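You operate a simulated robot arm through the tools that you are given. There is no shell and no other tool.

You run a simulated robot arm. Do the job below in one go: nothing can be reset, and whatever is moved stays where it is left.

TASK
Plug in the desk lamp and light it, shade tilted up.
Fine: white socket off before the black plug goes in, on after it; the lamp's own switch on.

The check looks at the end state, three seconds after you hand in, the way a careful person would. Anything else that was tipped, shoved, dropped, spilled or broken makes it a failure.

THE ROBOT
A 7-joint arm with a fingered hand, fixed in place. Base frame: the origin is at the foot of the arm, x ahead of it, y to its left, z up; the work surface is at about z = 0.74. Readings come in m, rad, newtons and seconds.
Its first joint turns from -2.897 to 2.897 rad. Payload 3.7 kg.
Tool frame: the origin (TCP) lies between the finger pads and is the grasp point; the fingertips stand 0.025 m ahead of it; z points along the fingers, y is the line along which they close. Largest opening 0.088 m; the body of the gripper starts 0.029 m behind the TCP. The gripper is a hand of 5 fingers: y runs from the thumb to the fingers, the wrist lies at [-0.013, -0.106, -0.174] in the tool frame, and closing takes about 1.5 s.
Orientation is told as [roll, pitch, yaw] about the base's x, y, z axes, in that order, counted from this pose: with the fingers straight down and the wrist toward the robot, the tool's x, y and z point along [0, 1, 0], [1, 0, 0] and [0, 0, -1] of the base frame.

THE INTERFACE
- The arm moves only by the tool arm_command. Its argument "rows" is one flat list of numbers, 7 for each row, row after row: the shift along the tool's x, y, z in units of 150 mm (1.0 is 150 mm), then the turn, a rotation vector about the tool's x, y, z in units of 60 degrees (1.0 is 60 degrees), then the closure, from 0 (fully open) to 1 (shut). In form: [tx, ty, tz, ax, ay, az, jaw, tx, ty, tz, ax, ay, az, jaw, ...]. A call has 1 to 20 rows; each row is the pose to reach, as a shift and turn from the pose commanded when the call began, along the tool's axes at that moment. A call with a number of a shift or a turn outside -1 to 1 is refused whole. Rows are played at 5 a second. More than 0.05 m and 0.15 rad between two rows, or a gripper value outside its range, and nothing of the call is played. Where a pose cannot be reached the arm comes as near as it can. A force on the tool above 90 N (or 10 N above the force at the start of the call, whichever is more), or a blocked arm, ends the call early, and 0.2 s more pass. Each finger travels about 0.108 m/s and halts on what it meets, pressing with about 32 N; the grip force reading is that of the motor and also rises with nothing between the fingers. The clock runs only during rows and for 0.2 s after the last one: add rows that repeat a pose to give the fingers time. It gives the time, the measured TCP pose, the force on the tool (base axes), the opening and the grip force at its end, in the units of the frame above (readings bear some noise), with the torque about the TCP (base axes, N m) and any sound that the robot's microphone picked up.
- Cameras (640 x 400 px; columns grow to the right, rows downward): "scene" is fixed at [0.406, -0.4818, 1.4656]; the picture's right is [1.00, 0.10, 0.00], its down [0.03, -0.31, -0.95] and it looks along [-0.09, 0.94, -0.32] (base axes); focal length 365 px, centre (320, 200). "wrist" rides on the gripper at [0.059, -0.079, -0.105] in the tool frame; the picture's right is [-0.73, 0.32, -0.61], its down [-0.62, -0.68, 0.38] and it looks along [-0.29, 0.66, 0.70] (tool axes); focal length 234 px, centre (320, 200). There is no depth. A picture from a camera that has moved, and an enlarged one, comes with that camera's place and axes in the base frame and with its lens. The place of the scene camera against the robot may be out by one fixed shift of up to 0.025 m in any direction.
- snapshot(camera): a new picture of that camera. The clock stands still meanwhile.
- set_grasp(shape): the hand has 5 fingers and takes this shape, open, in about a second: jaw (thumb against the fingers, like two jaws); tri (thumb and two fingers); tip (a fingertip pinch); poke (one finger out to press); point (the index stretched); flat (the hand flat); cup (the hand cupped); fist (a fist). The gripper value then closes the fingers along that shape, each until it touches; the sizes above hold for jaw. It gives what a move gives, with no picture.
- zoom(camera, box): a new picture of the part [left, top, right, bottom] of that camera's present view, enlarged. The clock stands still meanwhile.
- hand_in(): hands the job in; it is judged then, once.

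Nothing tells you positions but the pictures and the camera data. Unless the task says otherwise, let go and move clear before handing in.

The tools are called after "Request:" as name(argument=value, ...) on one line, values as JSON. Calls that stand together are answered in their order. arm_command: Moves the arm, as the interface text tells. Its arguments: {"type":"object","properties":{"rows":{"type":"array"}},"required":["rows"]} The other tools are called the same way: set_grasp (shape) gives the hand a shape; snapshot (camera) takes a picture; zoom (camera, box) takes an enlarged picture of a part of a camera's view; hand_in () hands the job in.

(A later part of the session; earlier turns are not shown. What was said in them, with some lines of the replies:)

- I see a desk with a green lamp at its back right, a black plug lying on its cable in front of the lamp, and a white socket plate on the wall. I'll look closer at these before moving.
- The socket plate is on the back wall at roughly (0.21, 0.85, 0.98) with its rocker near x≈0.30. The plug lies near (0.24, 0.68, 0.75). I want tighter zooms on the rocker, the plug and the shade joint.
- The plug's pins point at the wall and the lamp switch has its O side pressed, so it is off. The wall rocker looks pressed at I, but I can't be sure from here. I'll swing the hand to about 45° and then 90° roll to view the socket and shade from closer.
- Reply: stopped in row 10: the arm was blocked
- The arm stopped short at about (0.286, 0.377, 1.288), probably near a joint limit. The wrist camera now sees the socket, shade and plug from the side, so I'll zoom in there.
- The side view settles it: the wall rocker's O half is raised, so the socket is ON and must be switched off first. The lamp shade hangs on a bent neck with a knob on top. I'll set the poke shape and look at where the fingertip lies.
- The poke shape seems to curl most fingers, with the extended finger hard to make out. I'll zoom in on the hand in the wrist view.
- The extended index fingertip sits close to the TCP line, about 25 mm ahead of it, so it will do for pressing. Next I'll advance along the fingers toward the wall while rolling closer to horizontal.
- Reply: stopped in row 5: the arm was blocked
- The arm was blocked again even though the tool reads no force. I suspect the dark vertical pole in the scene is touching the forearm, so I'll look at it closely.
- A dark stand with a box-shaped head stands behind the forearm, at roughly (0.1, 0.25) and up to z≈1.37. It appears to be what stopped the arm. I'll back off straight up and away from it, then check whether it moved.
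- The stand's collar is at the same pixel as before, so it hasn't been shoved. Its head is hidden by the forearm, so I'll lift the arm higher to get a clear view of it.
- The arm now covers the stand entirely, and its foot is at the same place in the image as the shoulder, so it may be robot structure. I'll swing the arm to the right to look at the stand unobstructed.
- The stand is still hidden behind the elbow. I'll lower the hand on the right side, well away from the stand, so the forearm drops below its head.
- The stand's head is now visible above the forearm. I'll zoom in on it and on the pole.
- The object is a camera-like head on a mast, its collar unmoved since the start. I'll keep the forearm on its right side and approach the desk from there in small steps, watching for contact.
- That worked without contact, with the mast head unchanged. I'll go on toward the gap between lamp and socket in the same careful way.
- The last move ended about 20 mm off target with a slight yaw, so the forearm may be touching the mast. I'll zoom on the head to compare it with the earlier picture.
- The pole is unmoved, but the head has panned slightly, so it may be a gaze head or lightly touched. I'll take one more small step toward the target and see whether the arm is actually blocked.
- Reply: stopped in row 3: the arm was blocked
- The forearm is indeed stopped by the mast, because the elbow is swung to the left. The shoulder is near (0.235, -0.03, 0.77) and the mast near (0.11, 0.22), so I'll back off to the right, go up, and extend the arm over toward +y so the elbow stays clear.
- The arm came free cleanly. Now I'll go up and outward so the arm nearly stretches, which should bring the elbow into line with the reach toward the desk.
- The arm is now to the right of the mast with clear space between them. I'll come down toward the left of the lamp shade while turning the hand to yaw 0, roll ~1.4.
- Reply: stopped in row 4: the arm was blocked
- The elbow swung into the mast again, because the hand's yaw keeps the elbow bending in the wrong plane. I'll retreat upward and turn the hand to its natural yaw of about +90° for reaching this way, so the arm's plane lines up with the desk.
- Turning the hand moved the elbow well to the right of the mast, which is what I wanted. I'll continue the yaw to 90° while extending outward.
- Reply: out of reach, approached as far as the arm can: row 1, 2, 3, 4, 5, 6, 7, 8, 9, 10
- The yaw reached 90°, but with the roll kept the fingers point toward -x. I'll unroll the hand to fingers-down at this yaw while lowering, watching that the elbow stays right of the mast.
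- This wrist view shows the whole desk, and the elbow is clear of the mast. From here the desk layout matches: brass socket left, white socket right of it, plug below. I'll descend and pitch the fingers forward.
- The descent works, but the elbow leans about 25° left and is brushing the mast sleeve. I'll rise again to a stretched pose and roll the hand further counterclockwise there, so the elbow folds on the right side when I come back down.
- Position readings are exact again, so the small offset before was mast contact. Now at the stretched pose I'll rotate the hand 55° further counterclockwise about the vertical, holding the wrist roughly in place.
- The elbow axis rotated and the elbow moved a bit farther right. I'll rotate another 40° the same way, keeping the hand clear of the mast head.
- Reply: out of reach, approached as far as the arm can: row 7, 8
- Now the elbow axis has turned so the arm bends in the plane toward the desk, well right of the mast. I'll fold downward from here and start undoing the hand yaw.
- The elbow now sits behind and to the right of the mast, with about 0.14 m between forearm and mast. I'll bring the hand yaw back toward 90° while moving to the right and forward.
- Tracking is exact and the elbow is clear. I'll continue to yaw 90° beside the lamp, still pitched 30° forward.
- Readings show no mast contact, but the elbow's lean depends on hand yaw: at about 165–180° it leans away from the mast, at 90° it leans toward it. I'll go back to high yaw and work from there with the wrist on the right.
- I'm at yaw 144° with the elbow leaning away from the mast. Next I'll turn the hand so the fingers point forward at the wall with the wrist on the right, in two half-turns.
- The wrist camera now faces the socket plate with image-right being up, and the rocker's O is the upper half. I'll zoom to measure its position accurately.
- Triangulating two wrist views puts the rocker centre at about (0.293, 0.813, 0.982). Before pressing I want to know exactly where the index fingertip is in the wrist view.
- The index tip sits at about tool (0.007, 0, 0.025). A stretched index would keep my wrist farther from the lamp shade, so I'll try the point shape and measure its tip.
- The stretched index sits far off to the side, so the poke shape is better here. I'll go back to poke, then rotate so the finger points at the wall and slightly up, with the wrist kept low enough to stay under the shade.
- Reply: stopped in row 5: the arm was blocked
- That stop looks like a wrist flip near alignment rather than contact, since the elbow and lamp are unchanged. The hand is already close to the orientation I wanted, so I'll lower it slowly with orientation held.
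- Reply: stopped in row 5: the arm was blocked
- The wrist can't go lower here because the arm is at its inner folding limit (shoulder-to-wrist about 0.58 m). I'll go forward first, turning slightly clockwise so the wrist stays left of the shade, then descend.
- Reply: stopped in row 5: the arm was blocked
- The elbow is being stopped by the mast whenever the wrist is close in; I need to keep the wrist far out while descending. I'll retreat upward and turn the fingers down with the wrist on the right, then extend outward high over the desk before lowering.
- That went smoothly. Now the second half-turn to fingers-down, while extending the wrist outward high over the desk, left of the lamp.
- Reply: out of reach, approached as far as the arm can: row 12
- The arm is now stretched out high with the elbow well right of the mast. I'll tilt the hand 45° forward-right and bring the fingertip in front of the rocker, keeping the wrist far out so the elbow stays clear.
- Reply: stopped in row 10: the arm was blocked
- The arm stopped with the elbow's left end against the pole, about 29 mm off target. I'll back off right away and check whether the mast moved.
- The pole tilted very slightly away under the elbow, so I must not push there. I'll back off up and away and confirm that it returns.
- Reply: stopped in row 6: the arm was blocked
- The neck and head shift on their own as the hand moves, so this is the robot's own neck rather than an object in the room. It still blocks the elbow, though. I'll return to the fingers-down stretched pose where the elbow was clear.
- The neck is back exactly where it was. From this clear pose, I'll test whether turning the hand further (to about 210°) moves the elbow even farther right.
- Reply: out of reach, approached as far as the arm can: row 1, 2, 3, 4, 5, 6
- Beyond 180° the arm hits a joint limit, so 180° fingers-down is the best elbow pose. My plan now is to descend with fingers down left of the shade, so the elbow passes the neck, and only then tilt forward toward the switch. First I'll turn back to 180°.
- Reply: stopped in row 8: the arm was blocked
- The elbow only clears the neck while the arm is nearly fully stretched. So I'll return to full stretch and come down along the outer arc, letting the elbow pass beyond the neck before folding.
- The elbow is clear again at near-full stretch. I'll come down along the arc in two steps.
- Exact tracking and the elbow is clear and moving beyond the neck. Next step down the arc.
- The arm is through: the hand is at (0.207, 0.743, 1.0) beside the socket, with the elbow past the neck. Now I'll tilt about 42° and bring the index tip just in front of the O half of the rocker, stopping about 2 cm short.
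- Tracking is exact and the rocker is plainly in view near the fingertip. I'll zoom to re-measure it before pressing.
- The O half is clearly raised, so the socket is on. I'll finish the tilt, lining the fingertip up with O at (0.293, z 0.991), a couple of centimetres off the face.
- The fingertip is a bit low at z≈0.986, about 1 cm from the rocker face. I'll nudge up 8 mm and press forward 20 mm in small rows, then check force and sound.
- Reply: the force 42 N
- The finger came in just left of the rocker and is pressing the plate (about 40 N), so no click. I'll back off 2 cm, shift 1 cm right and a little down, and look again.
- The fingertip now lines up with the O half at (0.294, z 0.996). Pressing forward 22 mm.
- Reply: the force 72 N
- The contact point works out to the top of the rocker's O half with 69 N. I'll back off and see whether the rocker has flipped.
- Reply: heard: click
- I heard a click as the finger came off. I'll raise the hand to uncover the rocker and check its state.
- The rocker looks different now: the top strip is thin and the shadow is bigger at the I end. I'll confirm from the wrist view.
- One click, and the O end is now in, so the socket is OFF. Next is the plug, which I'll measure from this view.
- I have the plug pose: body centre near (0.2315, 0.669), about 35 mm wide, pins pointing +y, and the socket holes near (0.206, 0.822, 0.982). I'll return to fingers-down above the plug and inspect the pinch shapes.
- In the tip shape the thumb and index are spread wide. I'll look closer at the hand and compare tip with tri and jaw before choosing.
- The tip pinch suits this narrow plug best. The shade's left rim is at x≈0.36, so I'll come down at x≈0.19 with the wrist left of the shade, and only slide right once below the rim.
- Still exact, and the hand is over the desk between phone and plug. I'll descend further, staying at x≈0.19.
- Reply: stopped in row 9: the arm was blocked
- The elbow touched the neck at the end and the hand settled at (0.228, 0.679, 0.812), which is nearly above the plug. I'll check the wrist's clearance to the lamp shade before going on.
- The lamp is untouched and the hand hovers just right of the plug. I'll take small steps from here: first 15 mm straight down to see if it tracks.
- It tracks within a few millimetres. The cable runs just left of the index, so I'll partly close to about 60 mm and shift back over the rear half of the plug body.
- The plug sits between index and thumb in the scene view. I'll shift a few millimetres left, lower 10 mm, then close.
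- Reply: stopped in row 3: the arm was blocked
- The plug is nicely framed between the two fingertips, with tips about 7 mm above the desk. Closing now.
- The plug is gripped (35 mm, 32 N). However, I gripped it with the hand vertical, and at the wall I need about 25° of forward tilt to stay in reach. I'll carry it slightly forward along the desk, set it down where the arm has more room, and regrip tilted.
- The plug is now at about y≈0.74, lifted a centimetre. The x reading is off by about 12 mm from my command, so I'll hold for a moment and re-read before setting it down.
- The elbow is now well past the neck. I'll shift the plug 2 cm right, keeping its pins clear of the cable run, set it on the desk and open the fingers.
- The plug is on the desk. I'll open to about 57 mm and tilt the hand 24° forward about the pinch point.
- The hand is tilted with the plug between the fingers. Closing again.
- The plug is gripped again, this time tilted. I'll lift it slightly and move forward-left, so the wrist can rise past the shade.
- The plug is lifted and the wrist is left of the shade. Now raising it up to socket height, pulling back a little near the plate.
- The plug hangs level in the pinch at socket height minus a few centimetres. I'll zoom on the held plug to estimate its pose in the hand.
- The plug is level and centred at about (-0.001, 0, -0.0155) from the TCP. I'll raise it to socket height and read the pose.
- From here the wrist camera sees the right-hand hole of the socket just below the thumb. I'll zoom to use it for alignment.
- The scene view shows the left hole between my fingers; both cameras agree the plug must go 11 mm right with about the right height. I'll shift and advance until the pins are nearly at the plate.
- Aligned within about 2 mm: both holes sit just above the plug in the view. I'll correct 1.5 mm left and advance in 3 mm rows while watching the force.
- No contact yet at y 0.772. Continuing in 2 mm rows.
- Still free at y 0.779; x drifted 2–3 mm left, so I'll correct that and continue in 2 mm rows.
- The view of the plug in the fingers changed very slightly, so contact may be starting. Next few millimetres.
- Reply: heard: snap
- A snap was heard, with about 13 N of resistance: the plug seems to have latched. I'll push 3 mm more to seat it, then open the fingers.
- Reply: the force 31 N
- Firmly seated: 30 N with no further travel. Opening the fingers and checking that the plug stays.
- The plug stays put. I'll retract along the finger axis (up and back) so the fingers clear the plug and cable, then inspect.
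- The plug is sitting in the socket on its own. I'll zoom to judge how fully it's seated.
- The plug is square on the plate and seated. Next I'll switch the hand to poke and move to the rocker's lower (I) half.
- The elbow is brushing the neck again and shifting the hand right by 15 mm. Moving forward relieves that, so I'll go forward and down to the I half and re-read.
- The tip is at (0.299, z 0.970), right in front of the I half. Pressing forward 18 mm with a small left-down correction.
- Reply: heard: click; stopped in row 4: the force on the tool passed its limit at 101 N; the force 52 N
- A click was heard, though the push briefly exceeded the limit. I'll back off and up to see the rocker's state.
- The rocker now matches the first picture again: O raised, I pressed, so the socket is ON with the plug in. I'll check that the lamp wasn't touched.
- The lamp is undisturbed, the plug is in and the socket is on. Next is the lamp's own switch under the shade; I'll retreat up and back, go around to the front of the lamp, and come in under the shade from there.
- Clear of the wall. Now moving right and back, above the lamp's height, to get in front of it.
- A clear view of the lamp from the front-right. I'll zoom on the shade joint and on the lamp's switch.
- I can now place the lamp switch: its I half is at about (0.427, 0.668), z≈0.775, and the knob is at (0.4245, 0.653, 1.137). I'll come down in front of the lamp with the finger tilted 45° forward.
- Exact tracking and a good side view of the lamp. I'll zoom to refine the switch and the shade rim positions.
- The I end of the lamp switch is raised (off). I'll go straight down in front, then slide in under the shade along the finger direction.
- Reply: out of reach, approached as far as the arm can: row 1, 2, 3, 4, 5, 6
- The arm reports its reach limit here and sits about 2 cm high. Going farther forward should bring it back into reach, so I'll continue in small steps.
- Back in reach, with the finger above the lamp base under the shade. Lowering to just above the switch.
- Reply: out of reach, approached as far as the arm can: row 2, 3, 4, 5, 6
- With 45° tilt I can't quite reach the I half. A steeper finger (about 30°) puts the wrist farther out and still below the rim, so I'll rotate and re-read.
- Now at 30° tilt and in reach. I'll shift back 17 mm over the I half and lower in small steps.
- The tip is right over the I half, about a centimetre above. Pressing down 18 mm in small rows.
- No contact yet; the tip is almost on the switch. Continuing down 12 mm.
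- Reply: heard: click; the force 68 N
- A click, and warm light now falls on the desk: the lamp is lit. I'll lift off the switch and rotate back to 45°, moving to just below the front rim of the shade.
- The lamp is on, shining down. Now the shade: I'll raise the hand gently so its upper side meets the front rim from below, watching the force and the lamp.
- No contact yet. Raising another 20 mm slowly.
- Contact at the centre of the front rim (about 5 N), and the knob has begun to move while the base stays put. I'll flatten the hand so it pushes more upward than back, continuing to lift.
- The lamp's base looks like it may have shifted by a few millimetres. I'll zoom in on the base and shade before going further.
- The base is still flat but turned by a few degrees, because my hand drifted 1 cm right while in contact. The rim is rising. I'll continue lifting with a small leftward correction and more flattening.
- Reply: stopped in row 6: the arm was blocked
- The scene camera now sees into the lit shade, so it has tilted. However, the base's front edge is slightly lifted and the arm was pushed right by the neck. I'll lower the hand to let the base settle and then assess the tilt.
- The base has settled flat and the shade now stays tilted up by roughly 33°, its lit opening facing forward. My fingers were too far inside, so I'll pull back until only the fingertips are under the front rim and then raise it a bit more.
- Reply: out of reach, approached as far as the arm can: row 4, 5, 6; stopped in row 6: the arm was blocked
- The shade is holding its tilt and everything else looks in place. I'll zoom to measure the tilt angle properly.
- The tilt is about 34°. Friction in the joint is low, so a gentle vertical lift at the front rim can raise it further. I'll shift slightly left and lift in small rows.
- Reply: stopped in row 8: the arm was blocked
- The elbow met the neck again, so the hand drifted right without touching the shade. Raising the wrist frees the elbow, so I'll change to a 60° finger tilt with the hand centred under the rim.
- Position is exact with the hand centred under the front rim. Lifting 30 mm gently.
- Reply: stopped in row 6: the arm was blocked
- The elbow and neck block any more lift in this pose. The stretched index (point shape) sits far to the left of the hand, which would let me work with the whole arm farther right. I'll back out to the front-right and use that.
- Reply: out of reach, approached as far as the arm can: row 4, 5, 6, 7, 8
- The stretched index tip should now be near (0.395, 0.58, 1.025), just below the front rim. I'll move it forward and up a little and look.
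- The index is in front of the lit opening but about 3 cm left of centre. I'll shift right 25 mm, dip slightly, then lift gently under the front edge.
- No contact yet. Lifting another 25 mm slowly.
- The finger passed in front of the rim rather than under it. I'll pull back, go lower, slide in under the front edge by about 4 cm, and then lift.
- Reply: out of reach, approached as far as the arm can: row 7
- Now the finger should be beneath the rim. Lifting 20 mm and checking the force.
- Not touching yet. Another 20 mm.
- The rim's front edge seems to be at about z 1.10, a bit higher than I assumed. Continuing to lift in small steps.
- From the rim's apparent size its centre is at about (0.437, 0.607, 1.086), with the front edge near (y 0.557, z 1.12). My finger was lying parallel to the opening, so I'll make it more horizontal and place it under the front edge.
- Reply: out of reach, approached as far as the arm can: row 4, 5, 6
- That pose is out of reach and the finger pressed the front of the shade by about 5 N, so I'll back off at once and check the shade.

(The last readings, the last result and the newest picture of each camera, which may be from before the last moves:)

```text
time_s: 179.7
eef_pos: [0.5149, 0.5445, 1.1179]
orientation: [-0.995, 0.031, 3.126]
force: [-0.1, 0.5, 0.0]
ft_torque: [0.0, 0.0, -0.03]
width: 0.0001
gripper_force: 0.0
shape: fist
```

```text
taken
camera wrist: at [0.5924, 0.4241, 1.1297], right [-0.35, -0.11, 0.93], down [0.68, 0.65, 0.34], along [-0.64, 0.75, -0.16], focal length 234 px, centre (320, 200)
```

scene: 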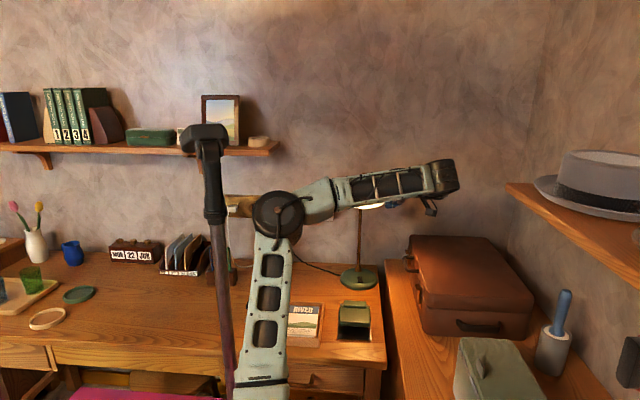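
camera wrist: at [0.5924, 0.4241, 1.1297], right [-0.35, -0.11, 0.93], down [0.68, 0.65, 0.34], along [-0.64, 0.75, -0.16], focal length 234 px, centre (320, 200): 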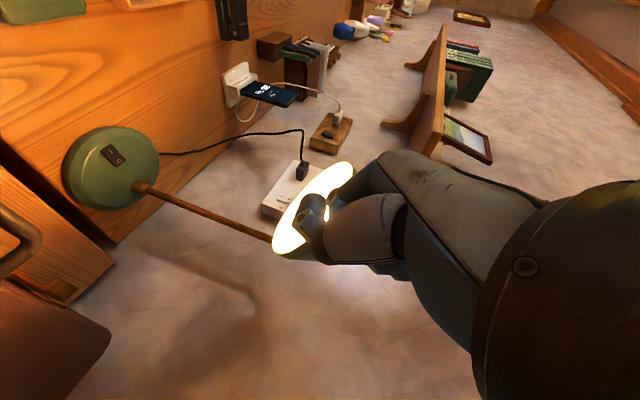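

Everything is intact, and the neck is well clear with the arm on the right. Using the fist, I'll drop below rim level on the right, then slide left under the front edge.

Request:
arm_command(rows=[0.05, 0.01, 0.046, 0, 0, 0, 0, 0.099, 0.019, 0.092, 0, 0, 0, 0, 0.149, 0.029, 0.138, 0, 0, 0, 0, 0.199, 0.038, 0.183, 0, 0, 0, 0, 0.249, 0.048, 0.229, 0, 0, 0, 0, 0.298, 0.057, 0.275, 0, 0, 0, 0, 0.348, 0.067, 0.321, 0, 0, 0, 0])

Request:
arm_command(rows=[-0.015, 0.06, 0.022, 0, 0, 0, 0, -0.029, 0.12, 0.045, 0, 0, 0, 0, -0.044, 0.18, 0.067, 0, 0, 0, 0, -0.058, 0.24, 0.09, 0, 0, 0, 0, -0.073, 0.3, 0.112, 0, 0, 0, 0])

Request:
zoom(camera="scene", box=[300, 150, 435, 300])

Request:
zoom(camera="wrist", box=[220, 120, 440, 360])

```text
time_s: 181.3
eef_pos: [0.5068, 0.5558, 1.0474]
orientation: [-0.995, 0.031, 3.123]
force: [-0.3, -0.1, -0.1]
ft_torque: [0.01, 0.0, 0.0]
width: 0.0
gripper_force: 0.1
shape: fist
```

```text
time_s: 182.5
eef_pos: [0.4617, 0.5772, 1.0448]
orientation: [-0.994, 0.031, 3.125]
force: [-0.4, 0.4, -0.4]
ft_torque: [0.03, -0.02, -0.03]
width: 0.0002
gripper_force: 0.0
shape: fist
```

```text
2.67 times, centred on (368, 225) of scene
camera zoom: at [0.406, -0.4818, 1.4656], right [1.0, 0.1, 0.0], down [0.03, -0.31, -0.95], along [-0.09, 0.94, -0.32], focal length 973 px, centre (193, 133)
```

zoom: 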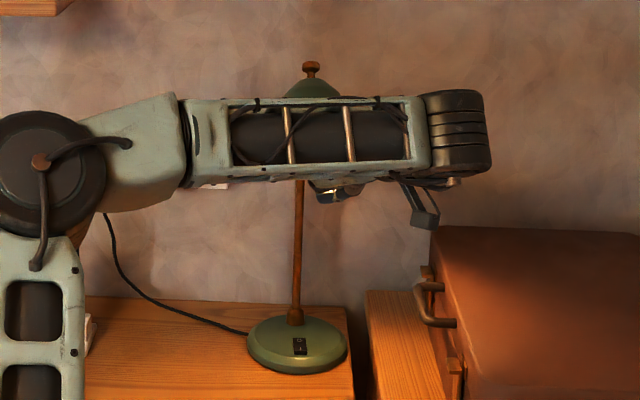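

```text
1.67 times, centred on (330, 240) of wrist
camera zoom: at [0.5402, 0.457, 1.0566], right [-0.35, -0.11, 0.93], down [0.68, 0.65, 0.34], along [-0.64, 0.75, -0.16], focal length 390 px, centre (303, 133)
```

zoom: 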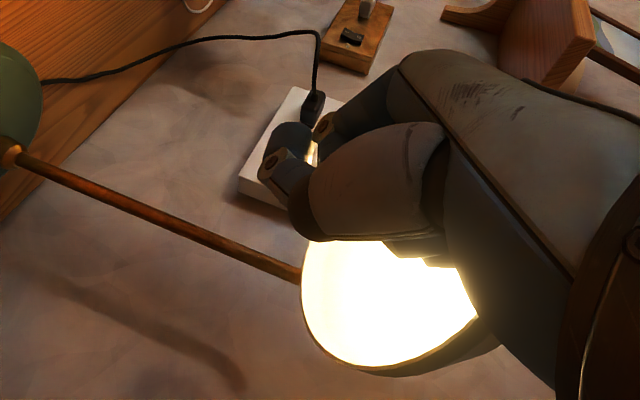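

The fist is now squarely below the opening, in exact position. Lifting 30 mm in small rows.

Request:
arm_command(rows=[-0.028, 0, -0.018, 0, 0, 0, 0, -0.056, 0, -0.036, 0, 0, 0, 0, -0.084, 0, -0.055, 0, 0, 0, 0, -0.112, 0, -0.073, 0, 0, 0, 0, -0.14, 0, -0.091, 0, 0, 0, 0, -0.168, 0, -0.109, 0, 0, 0, 0])

Request:
zoom(camera="scene", box=[300, 150, 435, 300])

Request:
zoom(camera="wrist", box=[220, 120, 440, 360])

```text
time_s: 183.9
eef_pos: [0.462, 0.577, 1.0759]
orientation: [-0.996, 0.03, 3.125]
force: [-0.3, -1.1, 0.0]
ft_torque: [0.04, -0.07, 0.03]
width: 0.0001
gripper_force: 0.1
shape: fist
```

```text
2.67 times, centred on (368, 225) of scene
camera zoom: at [0.406, -0.4818, 1.4656], right [1.0, 0.1, 0.0], down [0.03, -0.31, -0.95], along [-0.09, 0.94, -0.32], focal length 973 px, centre (193, 133)
```

zoom: 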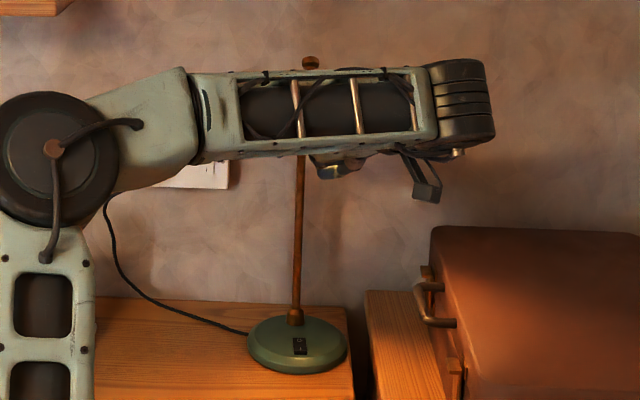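

```text
1.67 times, centred on (330, 240) of wrist
camera zoom: at [0.5399, 0.4563, 1.0873], right [-0.35, -0.11, 0.93], down [0.68, 0.65, 0.34], along [-0.64, 0.75, -0.16], focal length 390 px, centre (303, 133)
```

zoom: 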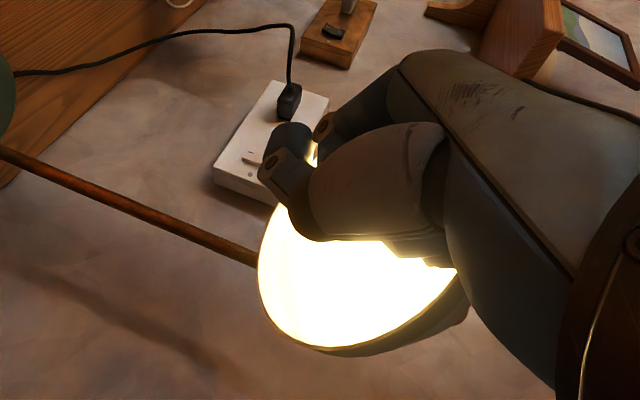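

A first slight touch (about 1 N), with the base still. Lifting another 25 mm.

Request:
arm_command(rows=[-0.028, 0, -0.018, 0, 0, 0, 0, -0.056, 0, -0.036, 0, 0, 0, 0, -0.084, 0, -0.055, 0, 0, 0, 0, -0.112, 0, -0.073, 0, 0, 0, 0, -0.14, 0, -0.091, 0, 0, 0, 0])

Request:
zoom(camera="scene", box=[300, 150, 435, 300])

Request:
zoom(camera="scene", box=[330, 255, 390, 300])

Request:
zoom(camera="wrist", box=[220, 120, 440, 360])

```text
time_s: 185.1
eef_pos: [0.4616, 0.578, 1.0999]
orientation: [-0.993, 0.031, 3.125]
force: [-0.2, -2.8, -4.6]
ft_torque: [0.09, -0.04, 0.01]
width: 0.0
gripper_force: 0.1
shape: fist
```

```text
2.67 times, centred on (368, 225) of scene
camera zoom: at [0.406, -0.4818, 1.4656], right [1.0, 0.1, 0.0], down [0.03, -0.31, -0.95], along [-0.09, 0.94, -0.32], focal length 973 px, centre (193, 133)
```

zoom: 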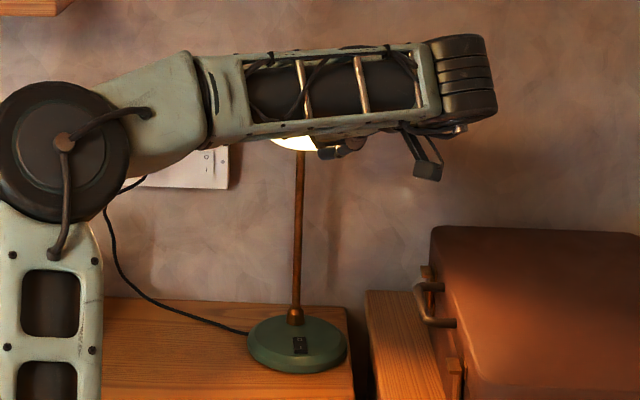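

```text
8.89 times, centred on (360, 278) of scene
camera zoom: at [0.406, -0.4818, 1.4656], right [1.0, 0.1, 0.0], down [0.03, -0.31, -0.95], along [-0.09, 0.94, -0.32], focal length 3242 px, centre (-36, -489)
```

zoom: 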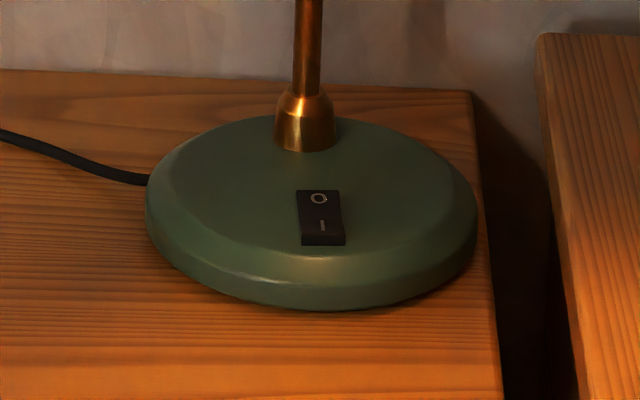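

```text
1.67 times, centred on (330, 240) of wrist
camera zoom: at [0.5393, 0.4568, 1.1116], right [-0.35, -0.11, 0.93], down [0.68, 0.65, 0.34], along [-0.64, 0.75, -0.16], focal length 390 px, centre (303, 133)
```

zoom: 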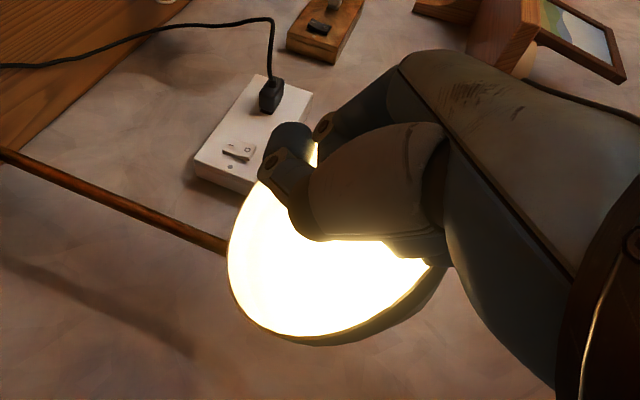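

The force now rises to about 5 N and the base starts to lift instead of the shade turning, so the joint is at its upper stop. The shade is fully tilted up. I'll lower the hand and withdraw to the right.

Request:
arm_command(rows=[0.028, 0, 0.018, 0, 0, 0, 0, 0.056, 0, 0.036, 0, 0, 0, 0, 0.112, 0, 0.073, 0, 0, 0, 0, 0.168, 0, 0.109, 0, 0, 0, 0, 0.224, 0, 0.145, 0, 0, 0, 0, 0.28, 0, 0.182, 0, 0, 0, 0])

Request:
arm_command(rows=[0.015, -0.06, -0.022, 0, 0, 0, 0, 0.029, -0.12, -0.045, 0, 0, 0, 0, 0.044, -0.18, -0.067, 0, 0, 0, 0, 0.058, -0.24, -0.09, 0, 0, 0, 0, 0.073, -0.32, -0.1, 0, 0, 0, 0])

Request:
zoom(camera="scene", box=[300, 150, 435, 300])

Request:
zoom(camera="scene", box=[330, 255, 390, 300])

```text
time_s: 186.5
eef_pos: [0.4629, 0.5762, 1.0506]
orientation: [-0.996, 0.031, 3.124]
force: [-0.3, 0.4, 0.5]
ft_torque: [-0.04, 0.0, -0.04]
width: 0.0
gripper_force: 0.0
shape: fist
```

```text
time_s: 187.7
eef_pos: [0.509, 0.5577, 1.0539]
orientation: [-0.994, 0.033, 3.126]
force: [-0.4, 0.5, 0.1]
ft_torque: [-0.02, -0.01, 0.03]
width: 0.0
gripper_force: 0.1
shape: fist
```

```text
2.67 times, centred on (368, 225) of scene
camera zoom: at [0.406, -0.4818, 1.4656], right [1.0, 0.1, 0.0], down [0.03, -0.31, -0.95], along [-0.09, 0.94, -0.32], focal length 973 px, centre (193, 133)
```

zoom: 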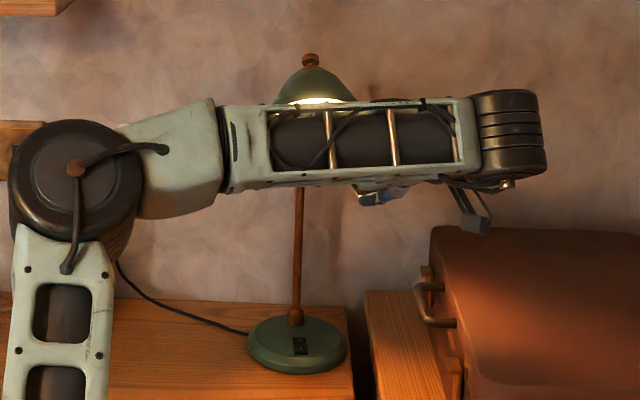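

```text
8.89 times, centred on (360, 278) of scene
camera zoom: at [0.406, -0.4818, 1.4656], right [1.0, 0.1, 0.0], down [0.03, -0.31, -0.95], along [-0.09, 0.94, -0.32], focal length 3242 px, centre (-36, -489)
```

zoom: 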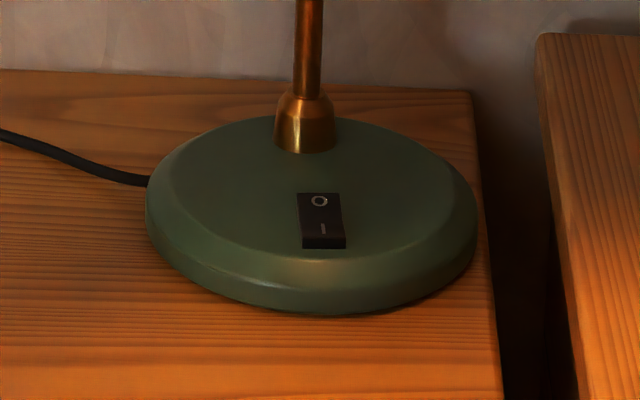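

The base is flat again and the shade has tilted further still: the light now falls forward. I'll move right and up, clear of the lamp, to see it fully.

Request:
arm_command(rows=[0, -0.067, 0, 0, 0, 0, 0, 0, -0.133, 0, 0, 0, 0, 0, 0, -0.2, 0, 0, 0, 0, 0, 0, -0.267, 0, 0, 0, 0, 0, -0.1, -0.267, -0.065, 0, 0, 0, 0, -0.2, -0.267, -0.13, 0, 0, 0, 0, -0.3, -0.267, -0.195, 0, 0, 0, 0, -0.4, -0.267, -0.26, 0, 0, 0, 0, -0.5, -0.267, -0.325, 0, 0, 0, 0, -0.6, -0.267, -0.39, 0, 0, 0, 0])

Request:
snapshot(camera="scene")

Request:
zoom(camera="scene", box=[320, 160, 400, 300])

Request:
snapshot(camera="wrist")

```text
time_s: 189.9
eef_pos: [0.5469, 0.5562, 1.1595]
orientation: [-0.994, 0.032, 3.126]
force: [0.5, 1.3, 1.0]
ft_torque: [0.01, -0.02, 0.02]
width: 0.0
gripper_force: 0.0
shape: fist
```

```text
taken
```

scene: 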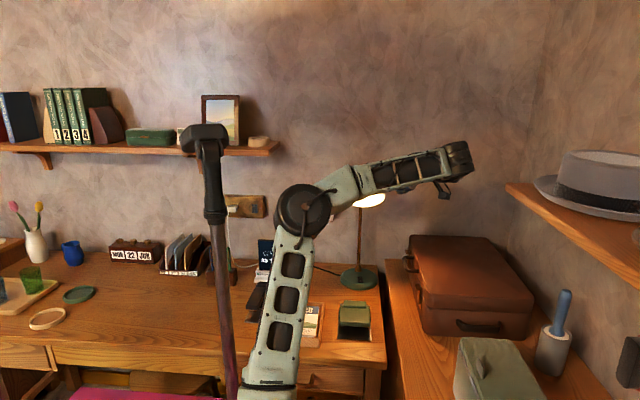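

```text
2.86 times, centred on (360, 230) of scene
camera zoom: at [0.406, -0.4818, 1.4656], right [1.0, 0.1, 0.0], down [0.03, -0.31, -0.95], along [-0.09, 0.94, -0.32], focal length 1042 px, centre (206, 114)
```

zoom: 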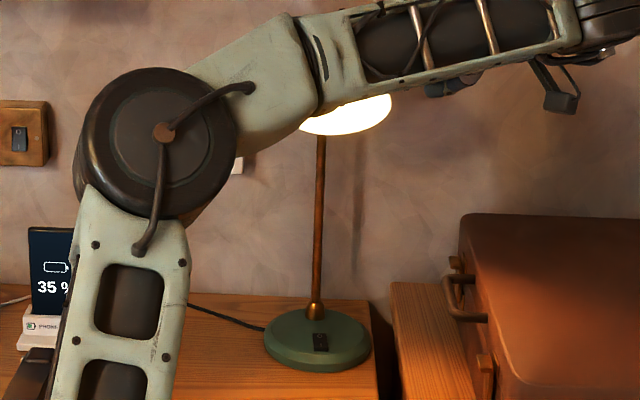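

```text
taken
camera wrist: at [0.6244, 0.4369, 1.1716], right [-0.35, -0.11, 0.93], down [0.68, 0.65, 0.34], along [-0.64, 0.75, -0.16], focal length 234 px, centre (320, 200)
```

wrist: 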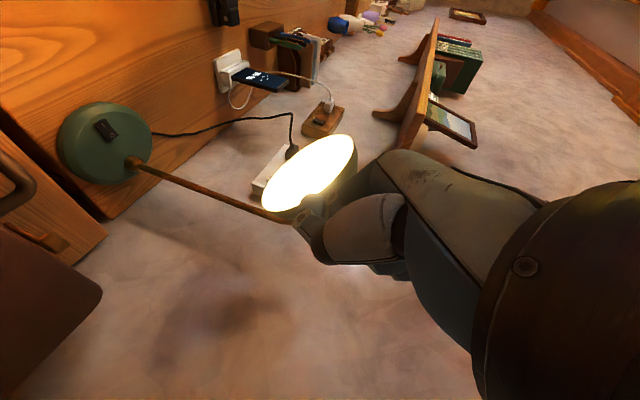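

The shade faces forward and up, brightly lit. I'll move the arm up and away for an unobstructed look.

Request:
arm_command(rows=[-0.045, 0, -0.077, 0, 0, 0, 0, -0.091, 0, -0.154, 0, 0, 0, 0, -0.136, 0.02, -0.231, 0, 0, 0, 0, -0.181, 0.05, -0.308, 0, 0, 0, 0, -0.227, 0.08, -0.386, 0, 0, 0, 0, -0.272, 0.11, -0.463, 0, 0, 0, 0, -0.317, 0.14, -0.54, 0, 0, 0, 0, -0.362, 0.17, -0.617, 0, 0, 0, 0, -0.408, 0.2, -0.694, 0, 0, 0, 0, -0.453, 0.2, -0.771, 0, 0, 0, 0])

Request:
snapshot(camera="scene")

Request:
zoom(camera="scene", box=[280, 160, 400, 300])

Request:
snapshot(camera="wrist")

```text
time_s: 192.1
eef_pos: [0.512, 0.4983, 1.2797]
orientation: [-0.994, 0.031, 3.124]
force: [-0.3, 0.1, -0.2]
ft_torque: [0.01, 0.02, 0.0]
width: 0.0
gripper_force: 0.0
shape: fist
```

```text
taken
```

scene: 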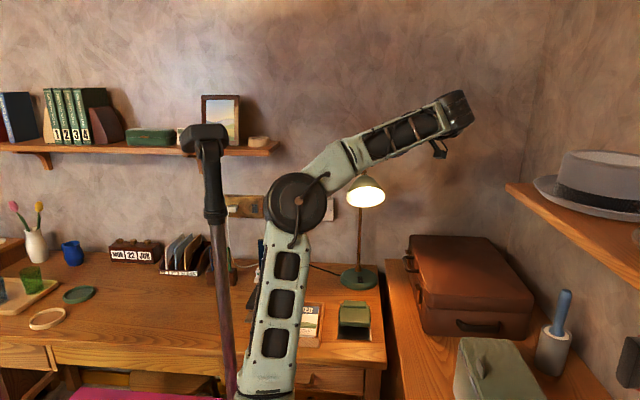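

```text
2.86 times, centred on (340, 230) of scene
camera zoom: at [0.406, -0.4818, 1.4656], right [1.0, 0.1, 0.0], down [0.03, -0.31, -0.95], along [-0.09, 0.94, -0.32], focal length 1042 px, centre (263, 114)
```

zoom: 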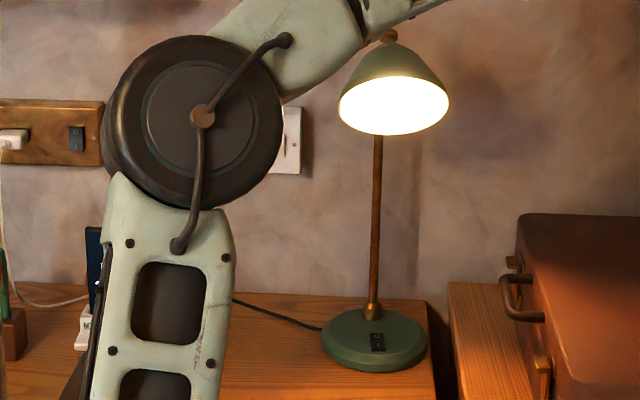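

```text
taken
camera wrist: at [0.5896, 0.3778, 1.2915], right [-0.35, -0.11, 0.93], down [0.68, 0.65, 0.34], along [-0.64, 0.75, -0.16], focal length 234 px, centre (320, 200)
```

wrist: 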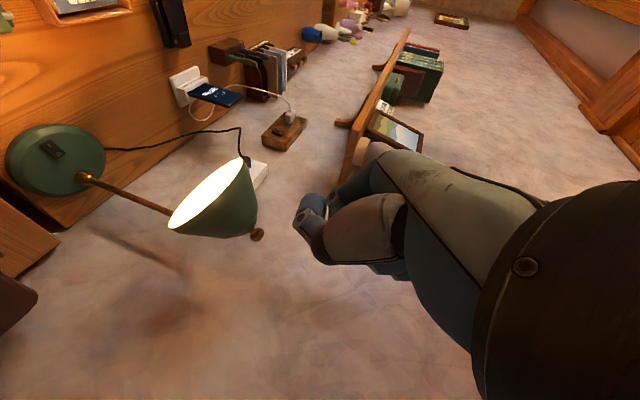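

The shade is now tilted up by about 49° and lit. Before finishing I'll check the rest of the room and move the arm a bit so I can see the socket.

Request:
arm_command(rows=[-0.05, -0.08, -0.02, 0, 0, 0, 0, -0.1, -0.16, -0.04, 0, 0, 0, 0, -0.15, -0.24, -0.06, 0, 0, 0, 0, -0.2, -0.32, -0.08, 0, 0, 0, 0, -0.2, -0.4, -0.15, 0, 0, 0, 0, -0.2, -0.48, -0.22, 0, 0, 0, 0])

Request:
snapshot(camera="scene")

Request:
zoom(camera="scene", box=[280, 170, 400, 300])

Request:
zoom(camera="scene", box=[0, 180, 240, 340])

Request:
zoom(camera="scene", box=[220, 220, 400, 400])

```text
time_s: 193.5
eef_pos: [0.5814, 0.4862, 1.3231]
orientation: [-0.993, 0.031, 3.128]
force: [-1.0, 0.0, -0.4]
ft_torque: [0.01, -0.02, 0.0]
width: 0.0
gripper_force: 0.0
shape: fist
```

```text
taken
```

scene: 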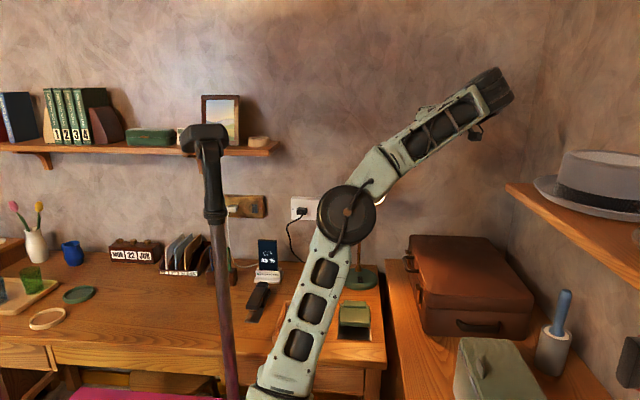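

```text
3.08 times, centred on (340, 235) of scene
camera zoom: at [0.406, -0.4818, 1.4656], right [1.0, 0.1, 0.0], down [0.03, -0.31, -0.95], along [-0.09, 0.94, -0.32], focal length 1122 px, centre (258, 92)
```

zoom: 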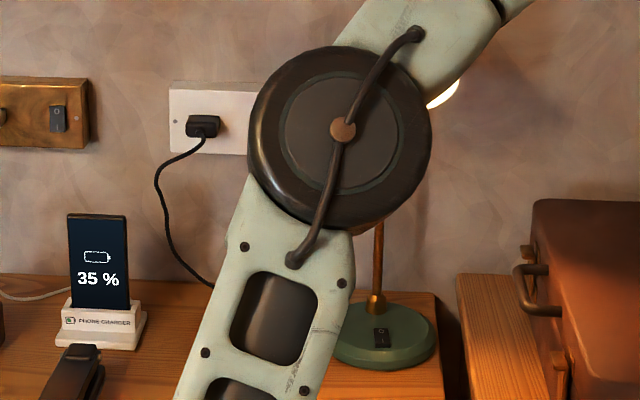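

```text
2.50 times, centred on (120, 260) of scene
camera zoom: at [0.406, -0.4818, 1.4656], right [1.0, 0.1, 0.0], down [0.03, -0.31, -0.95], along [-0.09, 0.94, -0.32], focal length 912 px, centre (820, 50)
```

zoom: 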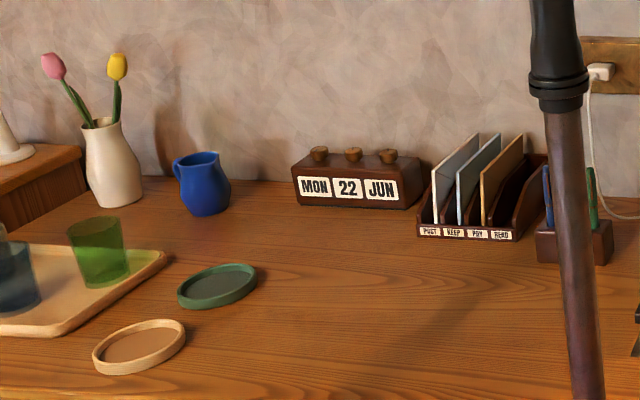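

```text
2.22 times, centred on (310, 310) of scene
camera zoom: at [0.406, -0.4818, 1.4656], right [1.0, 0.1, 0.0], down [0.03, -0.31, -0.95], along [-0.09, 0.94, -0.32], focal length 811 px, centre (342, -44)
```

zoom: 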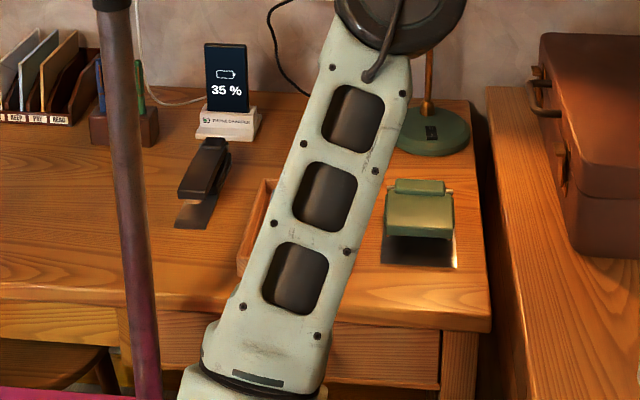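

The lamp is lit and standing flat, with its shade held tilted up at about 49°. The black plug is in the white socket, which was off when it went in and is on now. The phone, stapler, jug, calendar and the rest look undisturbed, and the hand is empty and clear, so I'm handing in.

Request:
hand_in()

```text
The job is handed in.
```

I've handed the job in. The desk lamp is plugged into the white socket and lit, with its shade tilted up by about 49° (estimated from the camera view). The result of the check was not shown to me.

- **Socket order:** The white socket was on at the start, so I switched it off first. I then put the black plug in, which gave a snap, and switched the socket back on. Each switch press gave a click.
- **Lamp switch:** I pressed the lamp's own switch to on, and the light came up straight away.
- **Shade:** It stayed where I left it after I let go.
- **Lamp moved slightly:** While I raised the shade, the lamp's base slid back by nearly 1 cm and turned a few degrees. Its front edge also lifted a few millimetres for a moment. It is now standing flat.
- **Contact with the robot's neck:** The arm bumped the neck and head post several times. The post shifted slightly and came back to its place each time.
- **Everything else:** The other objects I could see in the last pictures looked undisturbed. The arm hid the RIVER tray in the final view, but it looked fine shortly before.
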